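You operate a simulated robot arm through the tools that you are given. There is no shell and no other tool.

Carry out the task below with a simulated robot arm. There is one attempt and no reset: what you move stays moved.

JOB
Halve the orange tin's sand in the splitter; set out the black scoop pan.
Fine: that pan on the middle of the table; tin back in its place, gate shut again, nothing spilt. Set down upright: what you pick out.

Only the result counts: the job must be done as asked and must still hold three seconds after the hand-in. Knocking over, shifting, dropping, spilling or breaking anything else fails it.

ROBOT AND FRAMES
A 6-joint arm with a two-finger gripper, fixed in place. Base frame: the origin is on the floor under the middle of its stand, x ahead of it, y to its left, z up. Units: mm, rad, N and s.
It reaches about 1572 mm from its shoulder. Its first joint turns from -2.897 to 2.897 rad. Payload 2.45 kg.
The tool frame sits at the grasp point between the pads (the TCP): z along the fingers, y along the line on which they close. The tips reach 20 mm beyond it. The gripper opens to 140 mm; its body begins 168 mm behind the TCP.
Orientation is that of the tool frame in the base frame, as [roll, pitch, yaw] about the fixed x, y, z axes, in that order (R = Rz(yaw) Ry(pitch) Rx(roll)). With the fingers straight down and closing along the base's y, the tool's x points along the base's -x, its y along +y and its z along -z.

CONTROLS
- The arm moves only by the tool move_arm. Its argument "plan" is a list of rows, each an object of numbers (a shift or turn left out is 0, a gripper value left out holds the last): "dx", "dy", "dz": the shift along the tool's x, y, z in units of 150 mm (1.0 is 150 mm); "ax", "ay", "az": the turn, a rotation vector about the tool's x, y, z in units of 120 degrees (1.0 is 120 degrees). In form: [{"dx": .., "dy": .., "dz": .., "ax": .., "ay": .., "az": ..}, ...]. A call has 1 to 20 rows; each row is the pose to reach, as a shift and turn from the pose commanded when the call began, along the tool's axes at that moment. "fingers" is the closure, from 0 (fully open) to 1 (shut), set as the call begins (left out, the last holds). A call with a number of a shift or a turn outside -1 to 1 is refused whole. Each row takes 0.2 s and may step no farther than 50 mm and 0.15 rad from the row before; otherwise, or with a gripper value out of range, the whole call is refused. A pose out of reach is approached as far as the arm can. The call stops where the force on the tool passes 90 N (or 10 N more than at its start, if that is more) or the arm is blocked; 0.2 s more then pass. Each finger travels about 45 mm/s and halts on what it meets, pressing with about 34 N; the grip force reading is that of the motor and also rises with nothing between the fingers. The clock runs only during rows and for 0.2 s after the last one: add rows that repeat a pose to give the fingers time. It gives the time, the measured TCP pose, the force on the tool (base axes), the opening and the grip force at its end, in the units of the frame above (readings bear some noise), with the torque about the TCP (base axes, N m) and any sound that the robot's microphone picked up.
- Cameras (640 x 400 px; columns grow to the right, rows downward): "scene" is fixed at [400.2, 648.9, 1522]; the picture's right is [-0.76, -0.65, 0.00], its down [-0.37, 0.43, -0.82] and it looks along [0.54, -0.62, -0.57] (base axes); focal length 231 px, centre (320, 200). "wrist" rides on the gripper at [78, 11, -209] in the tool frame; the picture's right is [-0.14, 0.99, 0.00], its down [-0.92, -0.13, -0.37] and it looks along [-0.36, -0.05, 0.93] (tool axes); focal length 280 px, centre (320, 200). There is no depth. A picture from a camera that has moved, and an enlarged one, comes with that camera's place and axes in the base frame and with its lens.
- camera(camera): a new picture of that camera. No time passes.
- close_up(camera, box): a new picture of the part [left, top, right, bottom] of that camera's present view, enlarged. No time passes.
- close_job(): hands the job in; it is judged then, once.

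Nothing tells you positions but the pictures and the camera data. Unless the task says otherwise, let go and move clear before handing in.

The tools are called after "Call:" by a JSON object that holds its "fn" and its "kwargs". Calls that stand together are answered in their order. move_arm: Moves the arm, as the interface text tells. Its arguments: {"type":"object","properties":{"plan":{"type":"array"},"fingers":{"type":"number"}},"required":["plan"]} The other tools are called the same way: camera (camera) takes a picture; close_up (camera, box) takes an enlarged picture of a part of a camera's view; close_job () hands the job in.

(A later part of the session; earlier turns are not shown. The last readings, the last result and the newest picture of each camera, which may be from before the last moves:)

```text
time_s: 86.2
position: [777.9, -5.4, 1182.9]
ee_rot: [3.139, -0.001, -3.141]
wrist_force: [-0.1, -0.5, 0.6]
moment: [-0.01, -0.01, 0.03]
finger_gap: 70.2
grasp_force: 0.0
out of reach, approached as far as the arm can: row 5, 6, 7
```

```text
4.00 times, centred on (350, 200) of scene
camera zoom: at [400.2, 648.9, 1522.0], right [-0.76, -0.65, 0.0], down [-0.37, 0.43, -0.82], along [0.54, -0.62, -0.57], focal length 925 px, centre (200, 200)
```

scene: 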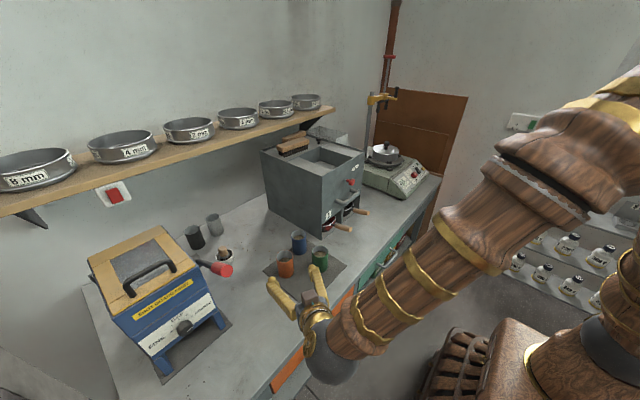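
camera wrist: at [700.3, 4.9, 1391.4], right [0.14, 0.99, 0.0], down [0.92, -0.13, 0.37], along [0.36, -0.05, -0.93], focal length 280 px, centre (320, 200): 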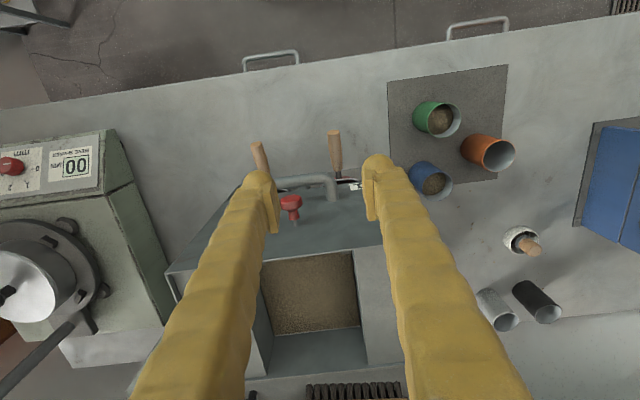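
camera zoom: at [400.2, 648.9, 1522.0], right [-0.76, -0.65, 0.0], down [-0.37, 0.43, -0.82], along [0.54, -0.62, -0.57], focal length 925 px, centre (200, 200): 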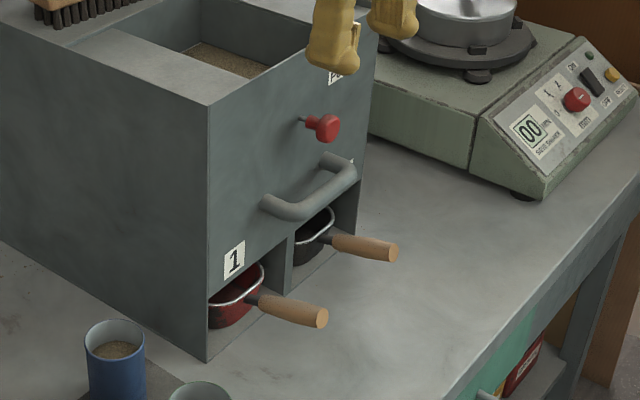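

Knob front centre: about (829, -51.5, 1043.5), with the disc about 12 mm thick. I'll move above it with the fingers set to about 60 mm.

Call:
{"fn": "move_arm", "kwargs": {"plan": [{"dx": -0.129, "dy": -0.102, "dz": 0.1}, {"dx": -0.258, "dy": -0.205, "dz": 0.25}, {"dx": -0.387, "dy": -0.307, "dz": 0.42}, {"dx": -0.387, "dy": -0.307, "dz": 0.6}], "fingers": 0.57}}

Call:
{"fn": "camera", "kwargs": {"camera": "wrist"}}

Call:
{"fn": "close_up", "kwargs": {"camera": "scene", "box": [310, 130, 390, 200]}}

```text
time_s: 87.2
position: [838.8, -53.1, 1092.0]
ee_rot: [3.141, -0.001, 3.139]
wrist_force: [-0.1, -0.9, 0.1]
moment: [0.0, -0.02, 0.02]
finger_gap: 60.1
grasp_force: 0.1
```

```text
taken
camera wrist: at [759.1, -41.1, 1300.4], right [0.14, 0.99, 0.0], down [0.92, -0.13, 0.37], along [0.37, -0.05, -0.93], focal length 280 px, centre (320, 200)
```

wrist: 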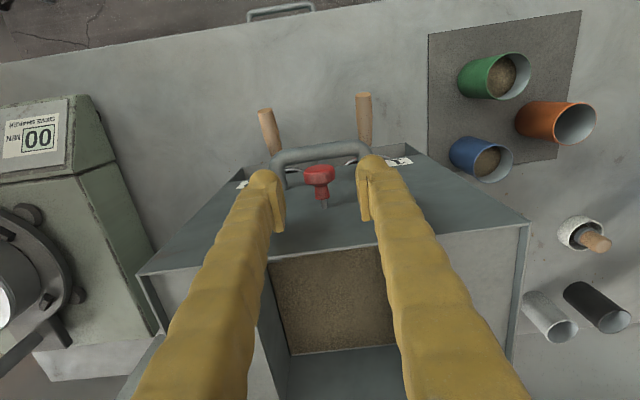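

```text
5.71 times, centred on (350, 165) of scene
camera zoom: at [400.2, 648.9, 1522.0], right [-0.76, -0.65, 0.0], down [-0.37, 0.43, -0.82], along [0.54, -0.62, -0.57], focal length 1322 px, centre (149, 400)
```

zoom: 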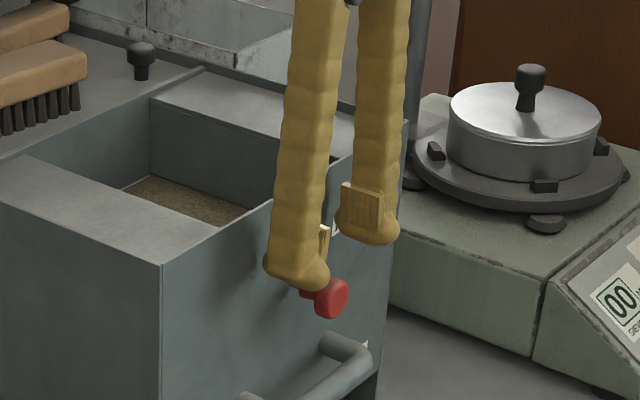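

The knob is right below and centred between the fingers. Lowering to its height.

Call:
{"fn": "move_arm", "kwargs": {"plan": [{"dx": 0.01, "dy": 0.008, "dz": 0.1}, {"dx": 0.015, "dy": 0.008, "dz": 0.2}, {"dx": 0.015, "dy": 0.008, "dz": 0.28}, {"dx": 0.015, "dy": 0.008, "dz": 0.3233}]}}

Call:
{"fn": "close_up", "kwargs": {"camera": "wrist", "box": [240, 130, 400, 230]}}

Call:
{"fn": "close_up", "kwargs": {"camera": "scene", "box": [310, 140, 390, 210]}}

```text
time_s: 88.2
position: [834.8, -51.4, 1042.5]
ee_rot: [-3.141, -0.002, 3.14]
wrist_force: [-0.7, 0.7, 0.0]
moment: [-0.01, -0.01, -0.01]
finger_gap: 60.3
grasp_force: 0.1
```

```text
4.00 times, centred on (320, 180) of wrist
camera zoom: at [756.3, -40.5, 1251.7], right [0.14, 0.99, 0.0], down [0.92, -0.13, 0.37], along [0.36, -0.05, -0.93], focal length 1122 px, centre (320, 280)
```

zoom: 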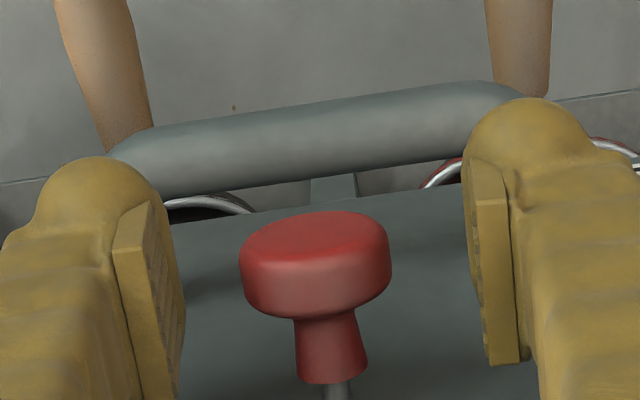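

```text
5.71 times, centred on (350, 175) of scene
camera zoom: at [400.2, 648.9, 1522.0], right [-0.76, -0.65, 0.0], down [-0.37, 0.43, -0.82], along [0.54, -0.62, -0.57], focal length 1322 px, centre (149, 343)
```

zoom: 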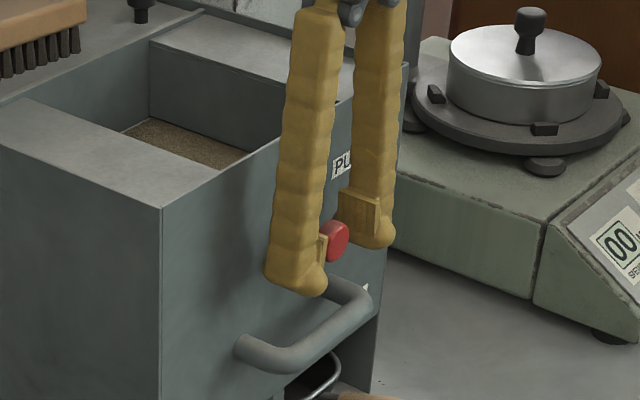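

The knob sits squarely between the pads. Closing on it.

Call:
{"fn": "move_arm", "kwargs": {"plan": [{"dz": 0}, {"dz": 0}, {"dz": 0}, {"dz": 0}, {"dz": 0}, {"dz": 0}], "fingers": 1.0}}

Call:
{"fn": "close_up", "kwargs": {"camera": "wrist", "box": [240, 130, 400, 230]}}

```text
time_s: 89.6
position: [834.2, -52.4, 1043.3]
ee_rot: [3.141, 0.0, 3.141]
wrist_force: [0.2, -22.2, -0.4]
moment: [0.0, -0.05, -0.22]
finger_gap: 25.7
grasp_force: 33.6
```

```text
4.00 times, centred on (320, 180) of wrist
camera zoom: at [756.2, -41.1, 1251.7], right [0.14, 0.99, 0.0], down [0.92, -0.13, 0.37], along [0.36, -0.05, -0.93], focal length 1122 px, centre (320, 280)
```

zoom: 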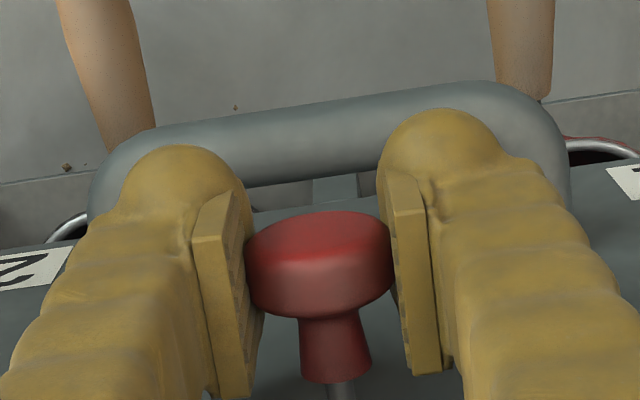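

Knob gripped. I'll pull it slowly toward the robot, easing the small sideways load as I go.

Call:
{"fn": "move_arm", "kwargs": {"plan": [{"dy": -0.005}, {"dx": 0.033, "dy": -0.007}, {"dx": 0.067, "dy": -0.007}, {"dx": 0.1, "dy": -0.007}, {"dx": 0.133, "dy": -0.007}]}}

Call:
{"fn": "close_up", "kwargs": {"camera": "wrist", "box": [220, 130, 420, 290]}}

```text
time_s: 90.8
position: [815.2, -51.8, 1042.5]
ee_rot: [-3.14, 0.0, 3.14]
wrist_force: [2.6, -12.8, -0.5]
moment: [0.04, 0.17, -0.06]
finger_gap: 25.7
grasp_force: 34.1
```

```text
2.50 times, centred on (320, 210) of wrist
camera zoom: at [736.4, -41.3, 1251.8], right [0.14, 0.99, 0.0], down [0.92, -0.13, 0.37], along [0.36, -0.05, -0.93], focal length 701 px, centre (320, 175)
```

zoom: 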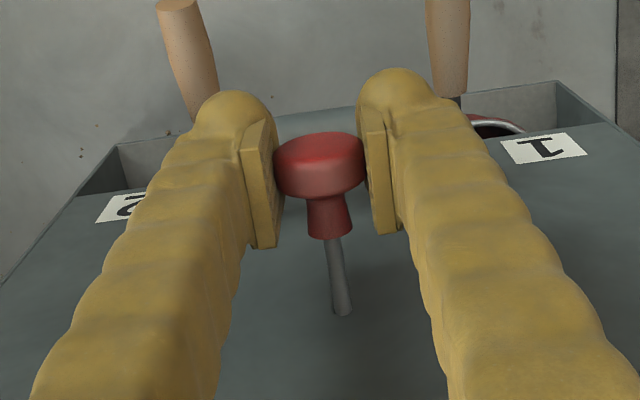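

The gate rod is sliding out easily (about 3 N). Continuing the pull.

Call:
{"fn": "move_arm", "kwargs": {"plan": [{"dx": 0.067, "dy": -0.005}, {"dx": 0.133, "dy": -0.007}, {"dx": 0.2, "dy": -0.007}, {"dx": 0.267, "dy": -0.007}, {"dx": 0.333, "dy": -0.007}]}}

Call:
{"fn": "camera", "kwargs": {"camera": "wrist"}}

Call:
{"fn": "close_up", "kwargs": {"camera": "scene", "box": [270, 120, 400, 245]}}

```text
time_s: 92.0
position: [764.0, -52.4, 1042.4]
ee_rot: [3.141, -0.001, 3.139]
wrist_force: [0.9, 0.5, 0.8]
moment: [0.01, 0.03, 0.03]
finger_gap: 0.0
grasp_force: 29.1
```

```text
taken
camera wrist: at [685.6, -42.4, 1251.7], right [0.14, 0.99, 0.0], down [0.92, -0.13, 0.37], along [0.36, -0.05, -0.93], focal length 280 px, centre (320, 200)
```

wrist: 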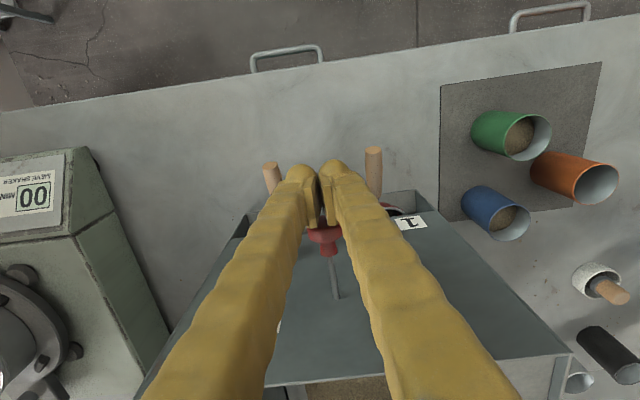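

```text
3.20 times, centred on (335, 182) of scene
camera zoom: at [400.2, 648.9, 1522.0], right [-0.76, -0.65, 0.0], down [-0.37, 0.43, -0.82], along [0.54, -0.62, -0.57], focal length 740 px, centre (272, 256)
```

zoom: 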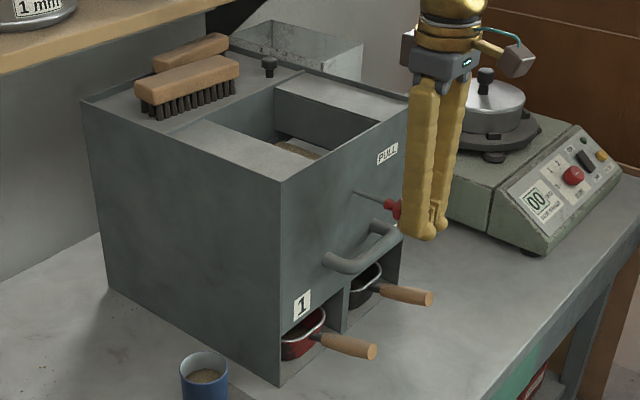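

The fingers slipped off the knob part-way. I'll look at how far the gate opened and whether the sand is running.

Call:
{"fn": "close_up", "kwargs": {"camera": "wrist", "box": [250, 200, 410, 320]}}

Call:
{"fn": "close_up", "kwargs": {"camera": "scene", "box": [300, 140, 370, 190]}}

Call:
{"fn": "close_up", "kwargs": {"camera": "scene", "box": [330, 170, 390, 240]}}

```text
3.33 times, centred on (330, 260) of wrist
camera zoom: at [685.6, -42.4, 1251.7], right [0.14, 0.99, 0.0], down [0.92, -0.13, 0.37], along [0.36, -0.05, -0.93], focal length 935 px, centre (287, 0)
```

zoom: 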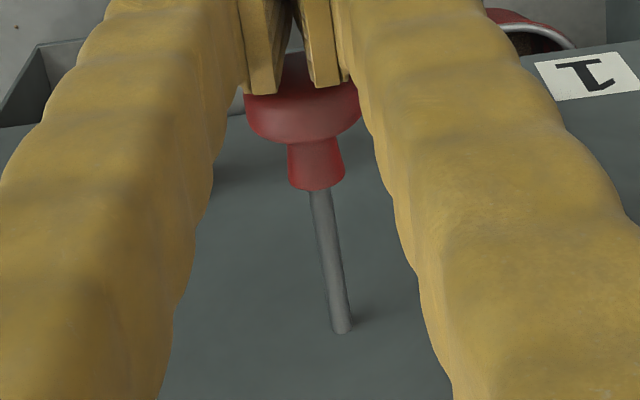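

```text
8.00 times, centred on (335, 165) of scene
camera zoom: at [400.2, 648.9, 1522.0], right [-0.76, -0.65, 0.0], down [-0.37, 0.43, -0.82], along [0.54, -0.62, -0.57], focal length 1850 px, centre (200, 480)
```

zoom: 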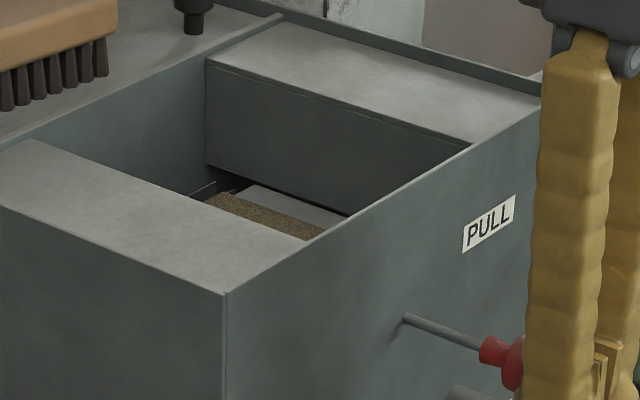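

```text
5.71 times, centred on (360, 205) of scene
camera zoom: at [400.2, 648.9, 1522.0], right [-0.76, -0.65, 0.0], down [-0.37, 0.43, -0.82], along [0.54, -0.62, -0.57], focal length 1322 px, centre (91, 171)
```

zoom: 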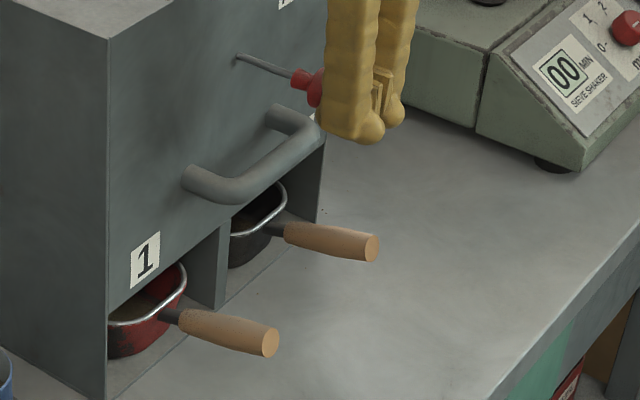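

The gate is part-way open (about 37 mm) and sand is starting through. The rounded disc slipped out of the pads, so I'll open, reach past the disc, and grip the neck behind it so the disc acts as a stop.

Call:
{"fn": "move_arm", "kwargs": {"plan": [{"dz": 0}, {"dz": 0}, {"dz": 0}, {"dz": 0}], "fingers": 0.55}}

Call:
{"fn": "move_arm", "kwargs": {"plan": [{"dx": -0.1, "dy": -0.008}, {"dx": -0.2, "dy": -0.008}, {"dx": -0.3, "dy": -0.008}, {"dx": -0.39, "dy": -0.008}]}}

Call:
{"fn": "close_up", "kwargs": {"camera": "wrist", "box": [230, 130, 410, 250]}}

Call:
{"fn": "close_up", "kwargs": {"camera": "scene", "box": [310, 140, 390, 210]}}

```text
time_s: 93.0
position: [765.7, -53.3, 1042.8]
ee_rot: [3.141, 0.0, 3.14]
wrist_force: [-0.1, 0.5, 0.0]
moment: [0.0, 0.0, 0.06]
finger_gap: 62.9
grasp_force: 0.0
```

```text
time_s: 94.0
position: [823.6, -54.8, 1042.3]
ee_rot: [3.141, 0.0, 3.141]
wrist_force: [-1.0, -0.7, -0.2]
moment: [0.0, 0.01, -0.04]
finger_gap: 62.9
grasp_force: 0.1
```

```text
3.33 times, centred on (320, 190) of wrist
camera zoom: at [744.2, -43.3, 1252.0], right [0.14, 0.99, 0.0], down [0.92, -0.13, 0.37], along [0.36, -0.05, -0.93], focal length 935 px, centre (320, 233)
```

zoom: 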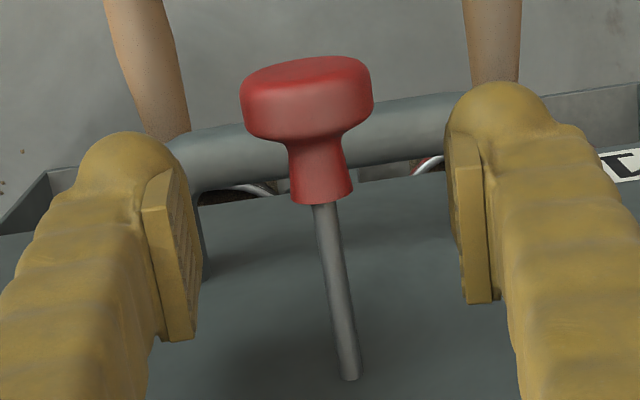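

```text
5.71 times, centred on (350, 175) of scene
camera zoom: at [400.2, 648.9, 1522.0], right [-0.76, -0.65, 0.0], down [-0.37, 0.43, -0.82], along [0.54, -0.62, -0.57], focal length 1322 px, centre (149, 343)
```

zoom: 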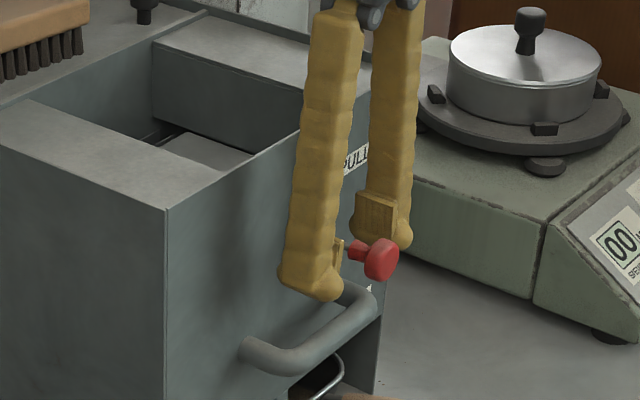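

The hopper looks nearly empty already. I'll look into it before deciding whether to pull further.

Call:
{"fn": "close_up", "kwargs": {"camera": "scene", "box": [300, 140, 360, 180]}}

Call:
{"fn": "close_up", "kwargs": {"camera": "wrist", "box": [220, 220, 420, 400]}}

Call:
{"fn": "close_up", "kwargs": {"camera": "scene", "box": [320, 185, 380, 240]}}

```text
10.00 times, centred on (330, 160) of scene
camera zoom: at [400.2, 648.9, 1522.0], right [-0.76, -0.65, 0.0], down [-0.37, 0.43, -0.82], along [0.54, -0.62, -0.57], focal length 2313 px, centre (220, 600)
```

zoom: 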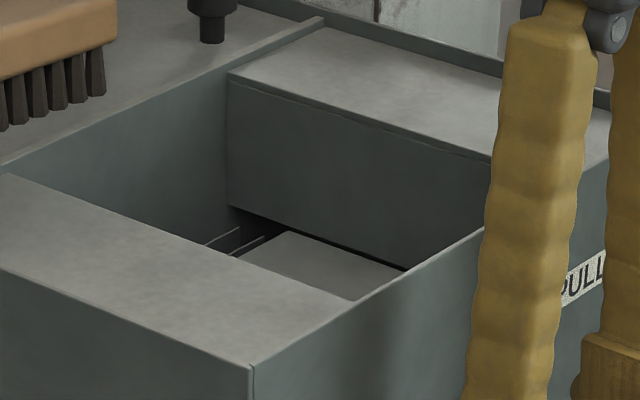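

```text
2.22 times, centred on (320, 310) of wrist
camera zoom: at [744.2, -43.3, 1252.0], right [0.14, 0.99, 0.0], down [0.92, -0.13, 0.37], along [0.36, -0.05, -0.93], focal length 623 px, centre (320, -44)
```

zoom: 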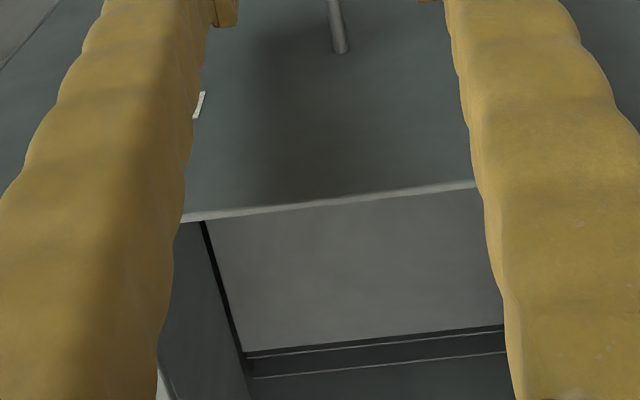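

```text
7.27 times, centred on (350, 212) of scene
camera zoom: at [400.2, 648.9, 1522.0], right [-0.76, -0.65, 0.0], down [-0.37, 0.43, -0.82], along [0.54, -0.62, -0.57], focal length 1682 px, centre (102, 109)
```

zoom: 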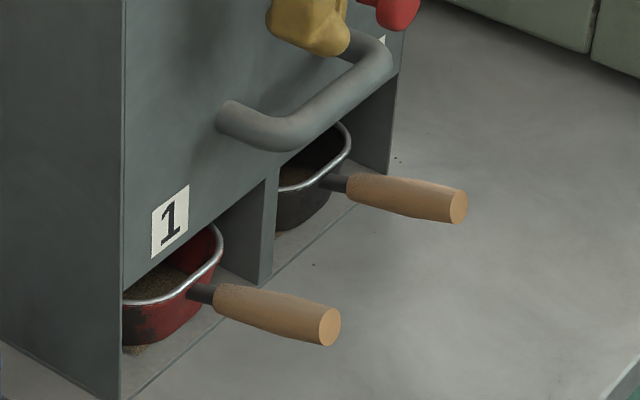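

The hopper is clean and both pans hold sand. I noticed a tan spot under the red pan; I'll zoom in to see whether that is spilt sand.

Call:
{"fn": "close_up", "kwargs": {"camera": "scene", "box": [318, 205, 348, 235]}}

Call:
{"fn": "close_up", "kwargs": {"camera": "scene", "box": [335, 190, 375, 220]}}

Call:
{"fn": "close_up", "kwargs": {"camera": "wrist", "box": [160, 130, 480, 230]}}

```text
13.33 times, centred on (333, 220) of scene
camera zoom: at [400.2, 648.9, 1522.0], right [-0.76, -0.65, 0.0], down [-0.37, 0.43, -0.82], along [0.54, -0.62, -0.57], focal length 3084 px, centre (147, -67)
```

zoom: 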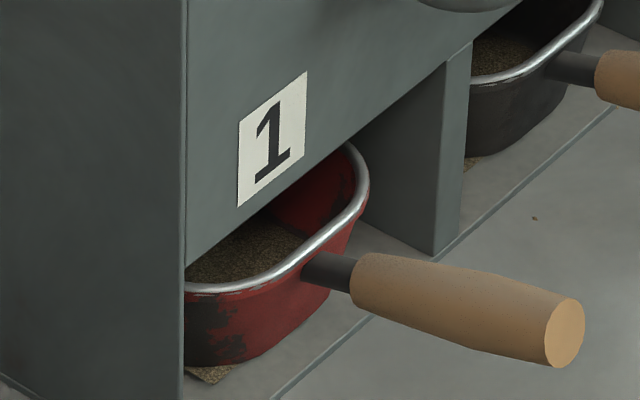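

```text
13.33 times, centred on (355, 205) of scene
camera zoom: at [400.2, 648.9, 1522.0], right [-0.76, -0.65, 0.0], down [-0.37, 0.43, -0.82], along [0.54, -0.62, -0.57], focal length 3084 px, centre (-147, 133)
```

zoom: 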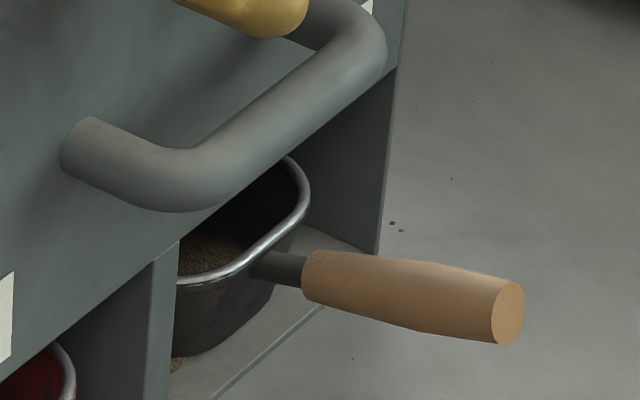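

```text
2.00 times, centred on (320, 180) of wrist
camera zoom: at [744.2, -43.3, 1252.0], right [0.14, 0.99, 0.0], down [0.92, -0.13, 0.37], along [0.36, -0.05, -0.93], focal length 561 px, centre (320, 240)
```

zoom: 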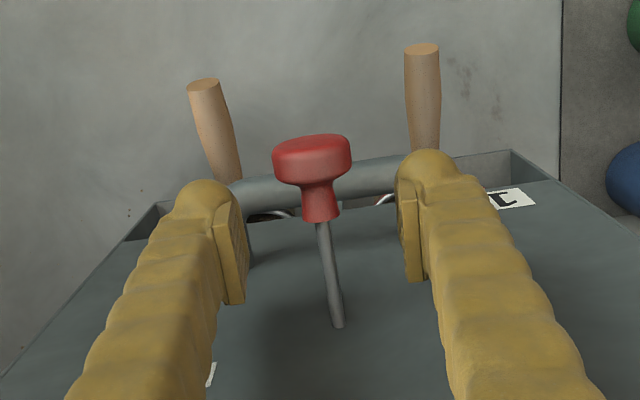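

All the sand has gone through into both pans. Now I'll shut the gate: back out in front of the knob, close the fingers, and push the disc in with them.

Call:
{"fn": "move_arm", "kwargs": {"plan": [{"dx": 0.1}, {"dx": 0.2}, {"dx": 0.3}, {"dx": 0.4}, {"dx": 0.48}]}}

Call:
{"fn": "move_arm", "kwargs": {"plan": [{"dz": 0}, {"dz": 0}, {"dz": 0}, {"dz": 0}, {"dz": 0}], "fingers": 1.0}}

Call:
{"fn": "close_up", "kwargs": {"camera": "wrist", "box": [220, 130, 420, 290]}}

Call:
{"fn": "close_up", "kwargs": {"camera": "scene", "box": [310, 140, 390, 210]}}

```text
time_s: 95.2
position: [750.9, -54.8, 1043.0]
ee_rot: [-3.14, 0.001, 3.141]
wrist_force: [-0.3, -0.7, -0.4]
moment: [-0.01, -0.02, 0.03]
finger_gap: 63.0
grasp_force: 0.0
```

```text
time_s: 96.4
position: [751.7, -54.9, 1041.9]
ee_rot: [3.141, 0.0, 3.14]
wrist_force: [0.0, 0.0, -0.5]
moment: [0.01, -0.03, 0.02]
finger_gap: 0.1
grasp_force: 29.2
```

```text
2.50 times, centred on (320, 210) of wrist
camera zoom: at [672.9, -43.7, 1251.8], right [0.14, 0.99, 0.0], down [0.92, -0.13, 0.37], along [0.36, -0.05, -0.93], focal length 701 px, centre (320, 175)
```

zoom: 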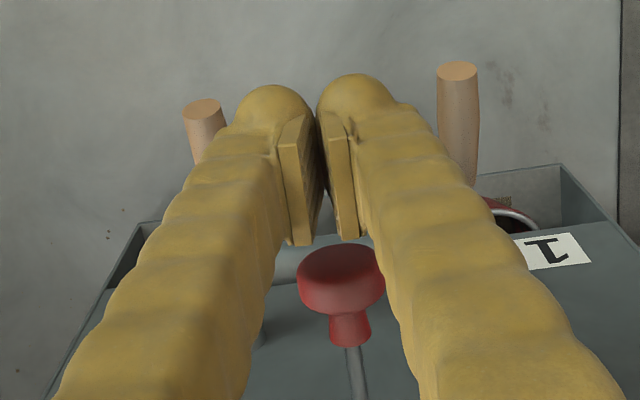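

```text
5.71 times, centred on (350, 175) of scene
camera zoom: at [400.2, 648.9, 1522.0], right [-0.76, -0.65, 0.0], down [-0.37, 0.43, -0.82], along [0.54, -0.62, -0.57], focal length 1322 px, centre (149, 343)
```

zoom: 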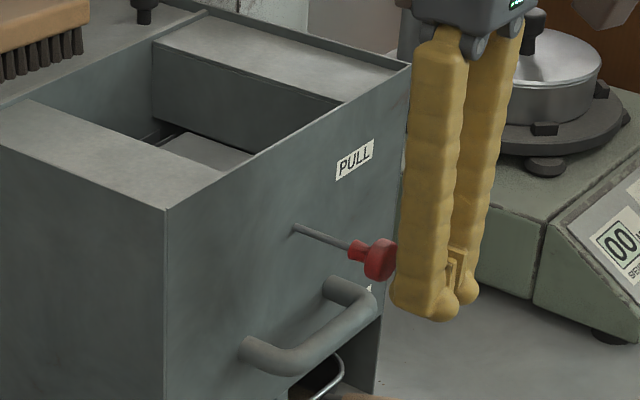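

Before pushing, I'll take a closer look at the tan patch near the red pan visible at the right.

Call:
{"fn": "close_up", "kwargs": {"camera": "wrist", "box": [370, 190, 430, 230]}}

Call:
{"fn": "close_up", "kwargs": {"camera": "scene", "box": [322, 215, 342, 235]}}

```text
10.00 times, centred on (400, 210) of wrist
camera zoom: at [672.9, -43.7, 1251.8], right [0.14, 0.99, 0.0], down [0.92, -0.13, 0.37], along [0.36, -0.05, -0.93], focal length 2804 px, centre (-480, 100)
```

zoom: 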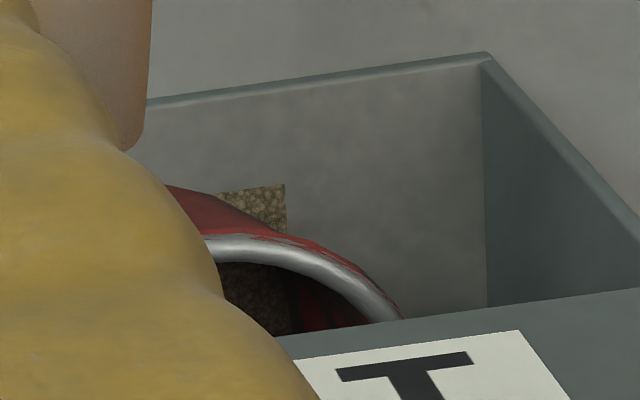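

```text
16.00 times, centred on (332, 225) of scene
camera zoom: at [400.2, 648.9, 1522.0], right [-0.76, -0.65, 0.0], down [-0.37, 0.43, -0.82], along [0.54, -0.62, -0.57], focal length 3701 px, centre (128, -200)
```

zoom: 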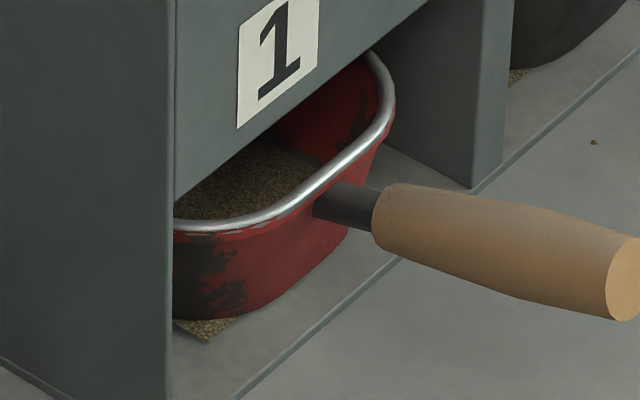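

That patch is a sharp-cornered piece of the pan's own sand layer poking out at the rounded corner, and it looks the same on both pans, so it isn't loose sand. Now I'll push the knob in with the closed fingers.

Call:
{"fn": "move_arm", "kwargs": {"plan": [{"dx": -0.06, "dy": 0.005}, {"dx": -0.12, "dy": 0.005}, {"dx": -0.18, "dy": 0.005}, {"dx": -0.24, "dy": 0.005}, {"dx": -0.29, "dy": 0.005}, {"dx": -0.33, "dy": 0.005}]}}

Call:
{"fn": "close_up", "kwargs": {"camera": "scene", "box": [310, 140, 390, 210]}}

```text
time_s: 97.8
position: [800.6, -53.5, 1042.8]
ee_rot: [3.141, 0.001, 3.14]
wrist_force: [-0.6, -0.2, 0.2]
moment: [-0.03, 0.03, -0.01]
finger_gap: 0.0
grasp_force: 30.0
```

```text
5.71 times, centred on (350, 175) of scene
camera zoom: at [400.2, 648.9, 1522.0], right [-0.76, -0.65, 0.0], down [-0.37, 0.43, -0.82], along [0.54, -0.62, -0.57], focal length 1322 px, centre (149, 343)
```

zoom: 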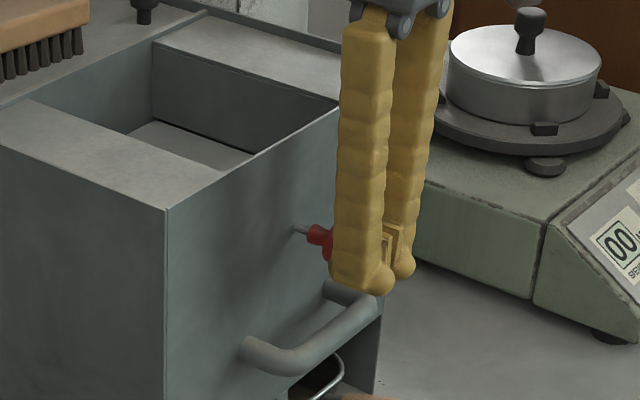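

The knob is going in. I'll continue in small steps and watch for the stop.

Call:
{"fn": "move_arm", "kwargs": {"plan": [{"dx": -0.0133}, {"dx": -0.0267}, {"dx": -0.04}, {"dx": -0.0533}]}}

Call:
{"fn": "close_up", "kwargs": {"camera": "scene", "box": [310, 140, 390, 210]}}

```text
time_s: 98.8
position: [809.1, -52.7, 1042.0]
ee_rot: [-3.141, -0.001, 3.14]
wrist_force: [-30.6, 1.7, -0.8]
moment: [0.04, 0.35, 0.25]
finger_gap: 6.2
grasp_force: 29.2
```

```text
5.71 times, centred on (350, 175) of scene
camera zoom: at [400.2, 648.9, 1522.0], right [-0.76, -0.65, 0.0], down [-0.37, 0.43, -0.82], along [0.54, -0.62, -0.57], focal length 1322 px, centre (149, 343)
```

zoom: 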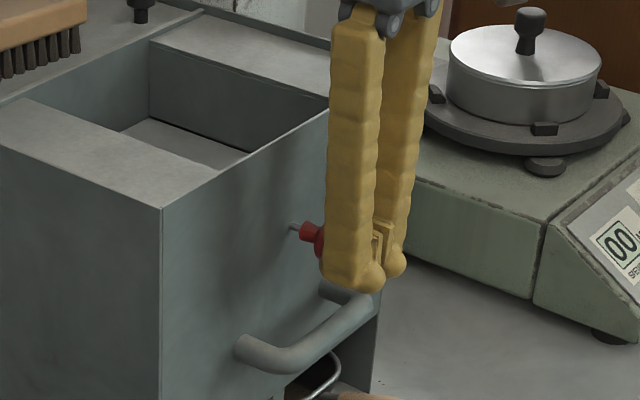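

About 30 N of resistance now, so the gate has reached its stop. I'll open the fingers a little so they don't drag the knob, back away, and check.

Call:
{"fn": "move_arm", "kwargs": {"plan": [{"dz": 0}, {"dz": 0}, {"dx": 0.03}, {"dx": 0.1}, {"dx": 0.2}, {"dx": 0.35}, {"dx": 0.5}], "fingers": 0.6}}

Call:
{"fn": "close_up", "kwargs": {"camera": "wrist", "box": [220, 130, 420, 290]}}

Call:
{"fn": "close_up", "kwargs": {"camera": "scene", "box": [310, 140, 390, 210]}}

```text
time_s: 100.4
position: [732.6, -53.1, 1044.6]
ee_rot: [3.141, -0.001, -3.14]
wrist_force: [0.3, -0.7, 0.1]
moment: [-0.04, 0.0, 0.0]
finger_gap: 55.8
grasp_force: 0.0
```

```text
2.50 times, centred on (320, 210) of wrist
camera zoom: at [655.0, -42.8, 1252.2], right [0.14, 0.99, 0.0], down [0.92, -0.13, 0.37], along [0.36, -0.05, -0.93], focal length 701 px, centre (320, 175)
```

zoom: 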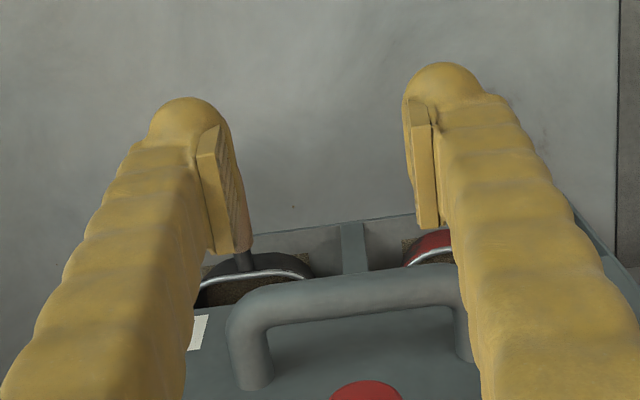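

```text
5.71 times, centred on (350, 175) of scene
camera zoom: at [400.2, 648.9, 1522.0], right [-0.76, -0.65, 0.0], down [-0.37, 0.43, -0.82], along [0.54, -0.62, -0.57], focal length 1322 px, centre (149, 343)
```

zoom: 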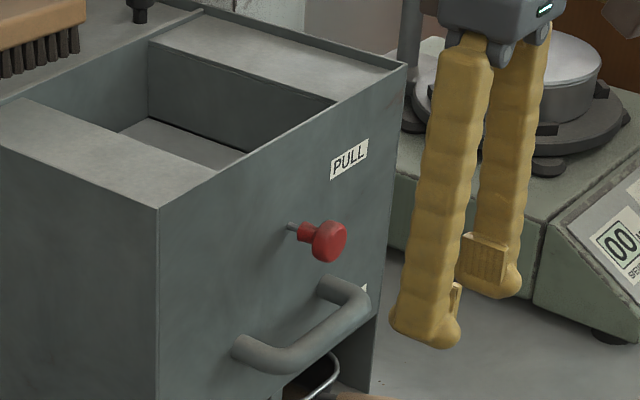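

The knob is back in and the hopper plate is fully forward. The splitter itself might have shifted a few millimetres under the push, so I'll take the same views as at the start and compare.

Call:
{"fn": "close_up", "kwargs": {"camera": "scene", "box": [250, 120, 450, 245]}}

Call:
{"fn": "close_up", "kwargs": {"camera": "scene", "box": [310, 150, 390, 250]}}

Call:
{"fn": "close_up", "kwargs": {"camera": "scene", "box": [160, 190, 360, 315]}}

```text
3.20 times, centred on (350, 182) of scene
camera zoom: at [400.2, 648.9, 1522.0], right [-0.76, -0.65, 0.0], down [-0.37, 0.43, -0.82], along [0.54, -0.62, -0.57], focal length 740 px, centre (224, 256)
```

zoom: 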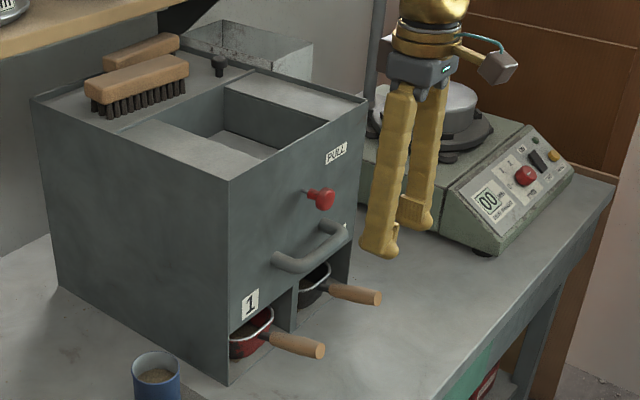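

```text
4.00 times, centred on (350, 200) of scene
camera zoom: at [400.2, 648.9, 1522.0], right [-0.76, -0.65, 0.0], down [-0.37, 0.43, -0.82], along [0.54, -0.62, -0.57], focal length 925 px, centre (200, 200)
```

zoom: 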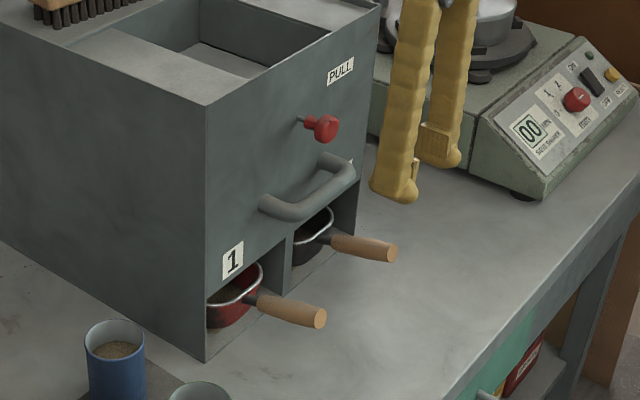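

```text
3.20 times, centred on (260, 252) of scene
camera zoom: at [400.2, 648.9, 1522.0], right [-0.76, -0.65, 0.0], down [-0.37, 0.43, -0.82], along [0.54, -0.62, -0.57], focal length 740 px, centre (512, 32)
```

zoom: 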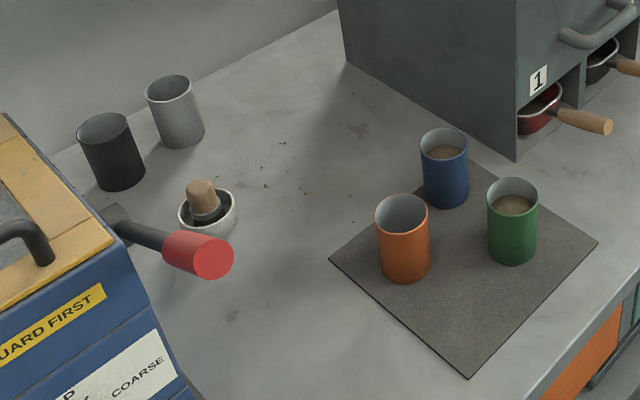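

Compared with the start, the splitter has moved only about 3–4 mm back; the tins and pans look unchanged. I'll check from above, at the earlier viewpoint, that the gate plate is fully shut.

Call:
{"fn": "move_arm", "kwargs": {"plan": [{"dz": -0.25}, {"dz": -0.5}, {"dx": -0.1, "dz": -0.75}, {"dx": -0.2, "dz": -1.0}]}}

Call:
{"fn": "move_arm", "kwargs": {"plan": [{"dz": -0.25}, {"dx": -0.1, "dz": -0.5}, {"dx": -0.15, "dz": -0.75, "dy": 0.02}, {"dx": -0.2, "dz": -1.0, "dy": 0.02}]}}

Call:
{"fn": "close_up", "kwargs": {"camera": "wrist", "box": [230, 180, 422, 300]}}

Call:
{"fn": "close_up", "kwargs": {"camera": "wrist", "box": [230, 90, 422, 210]}}

```text
time_s: 101.4
position: [764.8, -53.4, 1192.1]
ee_rot: [-3.141, 0.0, 3.14]
wrist_force: [1.6, 0.2, 0.0]
moment: [0.01, 0.0, 0.02]
finger_gap: 56.1
grasp_force: 0.1
```

```text
time_s: 102.4
position: [792.1, -49.6, 1342.5]
ee_rot: [-3.142, 0.0, 3.14]
wrist_force: [0.0, 0.2, 0.7]
moment: [-0.01, 0.01, -0.04]
finger_gap: 56.2
grasp_force: 0.2
```

```text
3.33 times, centred on (326, 240) of wrist
camera zoom: at [714.8, -39.5, 1551.6], right [0.14, 0.99, 0.0], down [0.92, -0.13, 0.37], along [0.36, -0.05, -0.93], focal length 935 px, centre (300, 67)
```

zoom: 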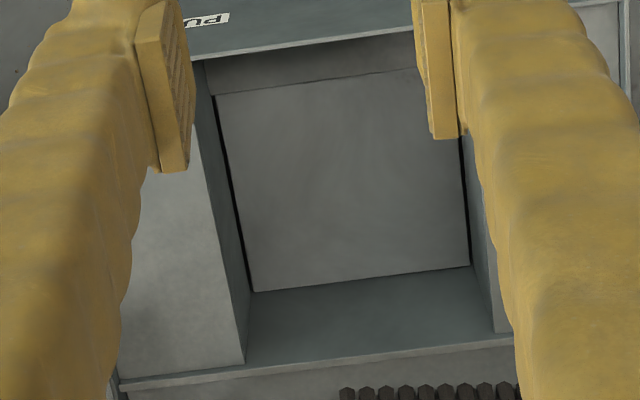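

```text
3.33 times, centred on (326, 150) of wrist
camera zoom: at [714.8, -39.5, 1551.6], right [0.14, 0.99, 0.0], down [0.92, -0.13, 0.37], along [0.36, -0.05, -0.93], focal length 935 px, centre (300, 367)
```

zoom: 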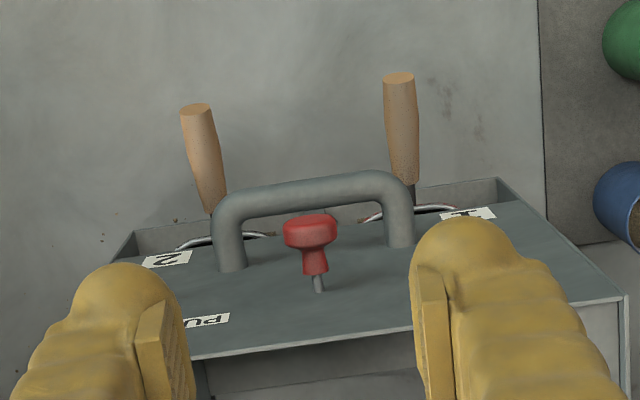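

The gate is shut flush and the hopper is empty and clean. Next comes the black pan: its wooden handle runs from about (857, -121, 851) to (786, -129, 863). I'll come at it with fingers tilted 25° so they pass in front of the bar handle.

Call:
{"fn": "move_arm", "kwargs": {"plan": [{"dx": 0.033, "dy": -0.125, "dz": 0.24, "ay": -0.052}, {"dx": 0.067, "dy": -0.25, "dz": 0.48, "ay": -0.104}, {"dx": 0.1, "dy": -0.375, "dz": 0.72, "ay": -0.156}, {"dx": 0.133, "dy": -0.5, "dz": 0.967, "ay": -0.2083}]}}

Call:
{"fn": "camera", "kwargs": {"camera": "wrist"}}

```text
time_s: 103.4
position: [774.4, -126.1, 1196.3]
ee_rot: [3.141, 0.439, 3.141]
wrist_force: [0.5, 0.0, -0.5]
moment: [-0.02, -0.03, -0.02]
finger_gap: 56.2
grasp_force: 0.0
```

```text
taken
camera wrist: at [614.3, -115.1, 1352.9], right [0.13, 0.99, 0.06], down [0.68, -0.13, 0.72], along [0.72, -0.05, -0.69], focal length 280 px, centre (320, 200)
```

wrist: 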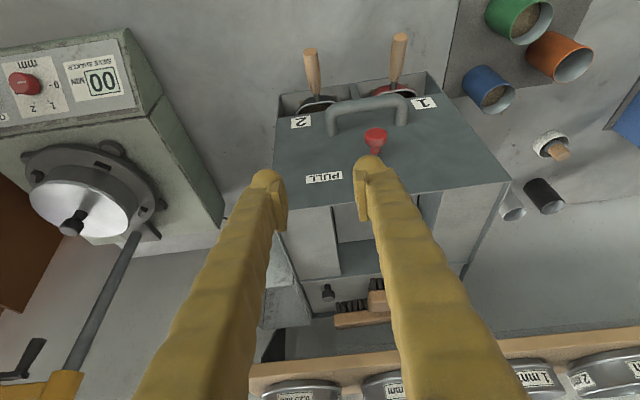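

Call:
{"fn": "move_arm", "kwargs": {"plan": [{"dx": 0.13, "dy": 0.002, "dz": 0.258}, {"dx": 0.26, "dy": 0.005, "dz": 0.516}, {"dx": 0.39, "dy": 0.007, "dz": 0.774}]}}

Call:
{"fn": "camera", "kwargs": {"camera": "wrist"}}

Call:
{"fn": "close_up", "kwargs": {"camera": "wrist", "box": [230, 60, 410, 200]}}

```text
time_s: 104.2
position: [770.0, -124.5, 1067.0]
ee_rot: [3.141, 0.437, -3.141]
wrist_force: [0.4, -0.1, 0.2]
moment: [-0.01, 0.0, 0.01]
finger_gap: 55.9
grasp_force: 0.1
```

```text
taken
camera wrist: at [610.2, -112.7, 1222.9], right [0.13, 0.99, 0.06], down [0.68, -0.13, 0.72], along [0.72, -0.05, -0.69], focal length 280 px, centre (320, 200)
```

wrist: 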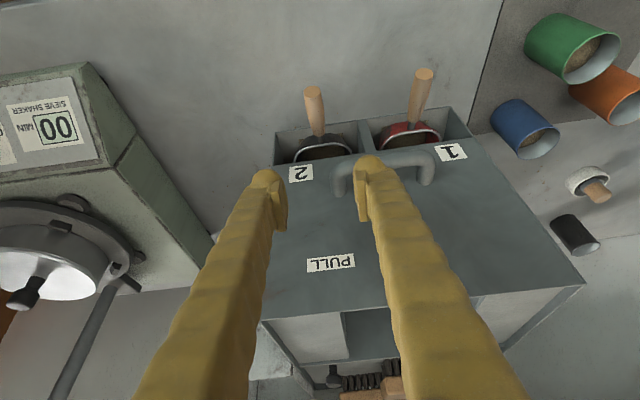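

```text
2.86 times, centred on (320, 130) of wrist
camera zoom: at [610.2, -112.7, 1222.9], right [0.13, 0.99, 0.06], down [0.68, -0.13, 0.72], along [0.72, -0.05, -0.69], focal length 801 px, centre (320, 400)
```

zoom: 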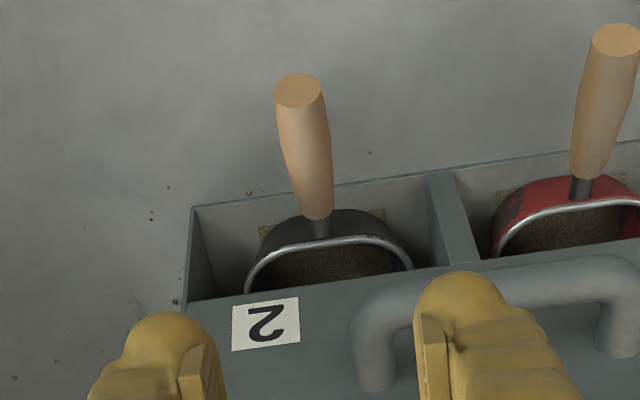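

Handle axis is at y ≈ -122.6, from x 780 to 857. I'm lowering to just above it and checking alignment.

Call:
{"fn": "move_arm", "kwargs": {"plan": [{"dx": 0.0963, "dy": 0.0044, "dz": 0.225}, {"dx": 0.1927, "dy": 0.0089, "dz": 0.45}, {"dx": 0.289, "dy": 0.0133, "dz": 0.675}]}}

Call:
{"fn": "camera", "kwargs": {"camera": "wrist"}}

Call:
{"fn": "close_up", "kwargs": {"camera": "scene", "box": [310, 140, 410, 240]}}

```text
time_s: 105.0
position: [771.8, -122.1, 956.7]
ee_rot: [-3.14, 0.436, 3.14]
wrist_force: [0.2, -0.1, 0.7]
moment: [0.02, 0.01, 0.0]
finger_gap: 55.7
grasp_force: 0.1
```

```text
taken
camera wrist: at [612.5, -111.4, 1113.7], right [0.13, 0.99, 0.06], down [0.68, -0.13, 0.72], along [0.72, -0.05, -0.69], focal length 280 px, centre (320, 200)
```

wrist: 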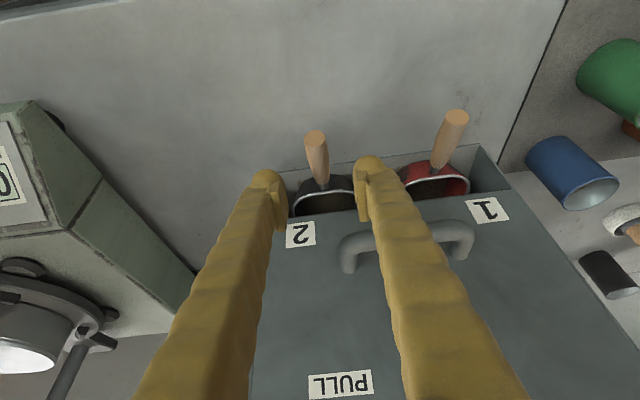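

```text
4.00 times, centred on (360, 190) of scene
camera zoom: at [400.2, 648.9, 1522.0], right [-0.76, -0.65, 0.0], down [-0.37, 0.43, -0.82], along [0.54, -0.62, -0.57], focal length 925 px, centre (160, 240)
```

zoom: 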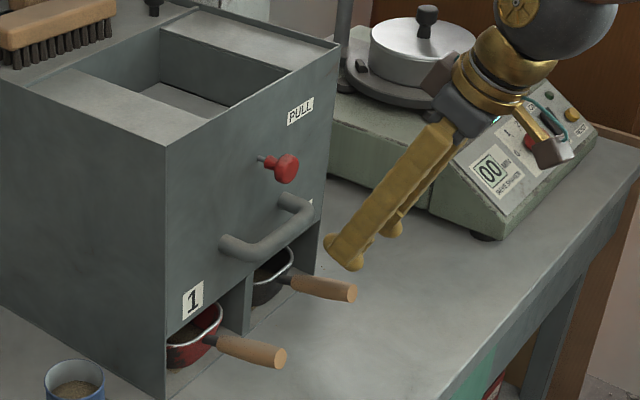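

The handle is right between the fingertips. Moving down along the finger line to straddle it.

Call:
{"fn": "move_arm", "kwargs": {"plan": [{"dz": 0.2}, {"dz": 0.4}, {"dz": 0.58}, {"dz": 0.72}]}}

Call:
{"fn": "camera", "kwargs": {"camera": "wrist"}}

Call:
{"fn": "close_up", "kwargs": {"camera": "scene", "box": [310, 140, 410, 240]}}

```text
time_s: 106.0
position: [818.0, -122.7, 860.2]
ee_rot: [3.14, 0.438, 3.14]
wrist_force: [0.3, -0.2, 0.4]
moment: [0.03, -0.02, -0.04]
finger_gap: 55.7
grasp_force: 0.1
```

```text
taken
camera wrist: at [659.4, -111.7, 1016.4], right [0.13, 0.99, 0.06], down [0.68, -0.13, 0.72], along [0.72, -0.05, -0.69], focal length 280 px, centre (320, 200)
```

wrist: 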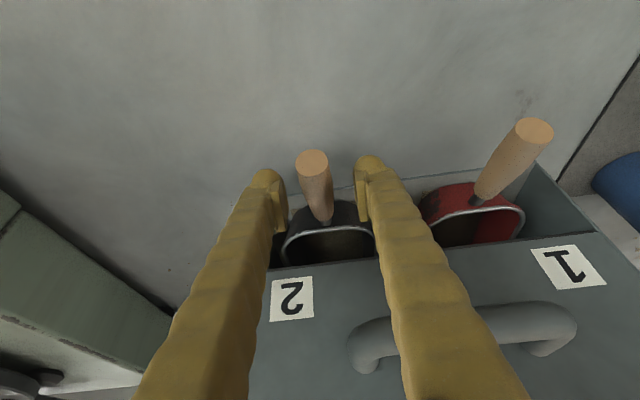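

```text
4.00 times, centred on (360, 190) of scene
camera zoom: at [400.2, 648.9, 1522.0], right [-0.76, -0.65, 0.0], down [-0.37, 0.43, -0.82], along [0.54, -0.62, -0.57], focal length 925 px, centre (160, 240)
```

zoom: 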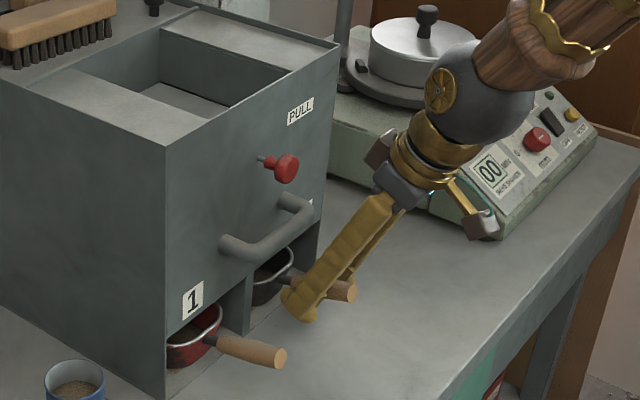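

The handle sits between the pads. Closing on it.

Call:
{"fn": "move_arm", "kwargs": {"plan": [{"dz": 0}, {"dz": 0}, {"dz": 0}, {"dz": 0}, {"dz": 0}, {"dz": 0}], "fingers": 1.0}}

Call:
{"fn": "close_up", "kwargs": {"camera": "wrist", "box": [220, 130, 420, 290]}}

```text
time_s: 107.4
position: [819.0, -122.4, 859.9]
ee_rot: [3.141, 0.436, 3.14]
wrist_force: [1.1, 0.0, 0.6]
moment: [-0.02, -0.01, 0.01]
finger_gap: 22.5
grasp_force: 33.8
```

```text
2.50 times, centred on (320, 210) of wrist
camera zoom: at [659.1, -111.8, 1016.3], right [0.13, 0.99, 0.06], down [0.68, -0.13, 0.72], along [0.72, -0.05, -0.69], focal length 701 px, centre (320, 175)
```

zoom: 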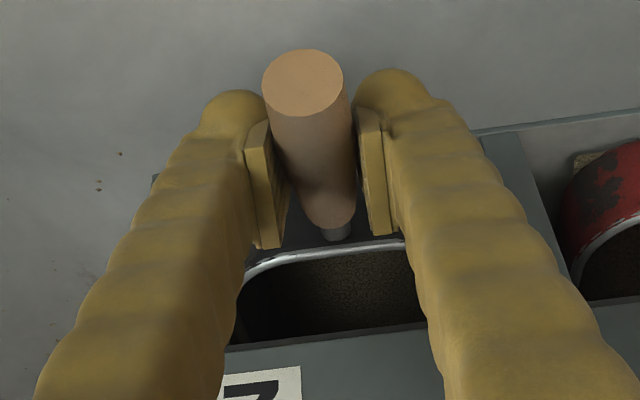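

A clean, balanced grip on the handle. I'll slide the pan out slowly along the table, first 20 mm.

Call:
{"fn": "move_arm", "kwargs": {"plan": [{"dx": 0.018, "dz": -0.0085}, {"dx": 0.048, "dz": -0.0225}, {"dx": 0.085, "dz": -0.0394}, {"dx": 0.1208, "dz": -0.0563}]}}

Call:
{"fn": "close_up", "kwargs": {"camera": "wrist", "box": [220, 130, 420, 290]}}

Call:
{"fn": "close_up", "kwargs": {"camera": "scene", "box": [320, 180, 390, 240]}}

```text
time_s: 108.4
position: [797.7, -122.8, 860.9]
ee_rot: [-3.141, 0.435, 3.14]
wrist_force: [-0.3, -0.2, 0.0]
moment: [0.04, 0.1, 0.0]
finger_gap: 22.8
grasp_force: 33.8
```

```text
2.50 times, centred on (320, 210) of wrist
camera zoom: at [638.8, -111.6, 1016.5], right [0.13, 0.99, 0.06], down [0.68, -0.13, 0.72], along [0.72, -0.05, -0.69], focal length 701 px, centre (320, 175)
```

zoom: 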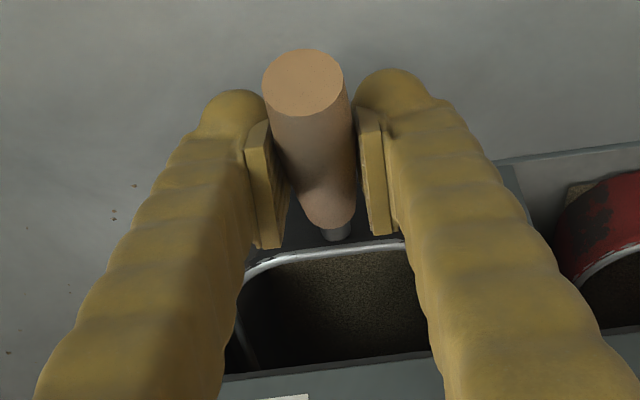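

```text
6.67 times, centred on (355, 210) of scene
camera zoom: at [400.2, 648.9, 1522.0], right [-0.76, -0.65, 0.0], down [-0.37, 0.43, -0.82], along [0.54, -0.62, -0.57], focal length 1542 px, centre (87, 133)
```

zoom: 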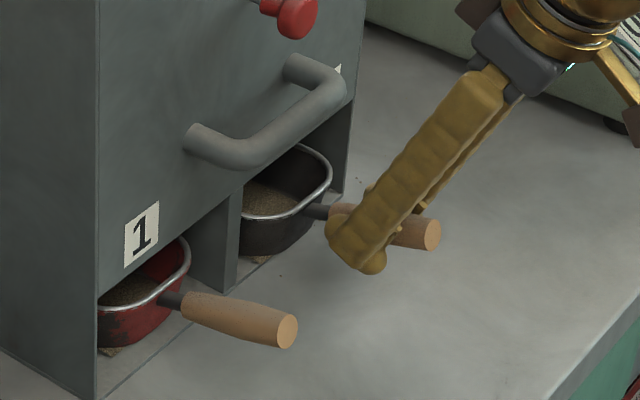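

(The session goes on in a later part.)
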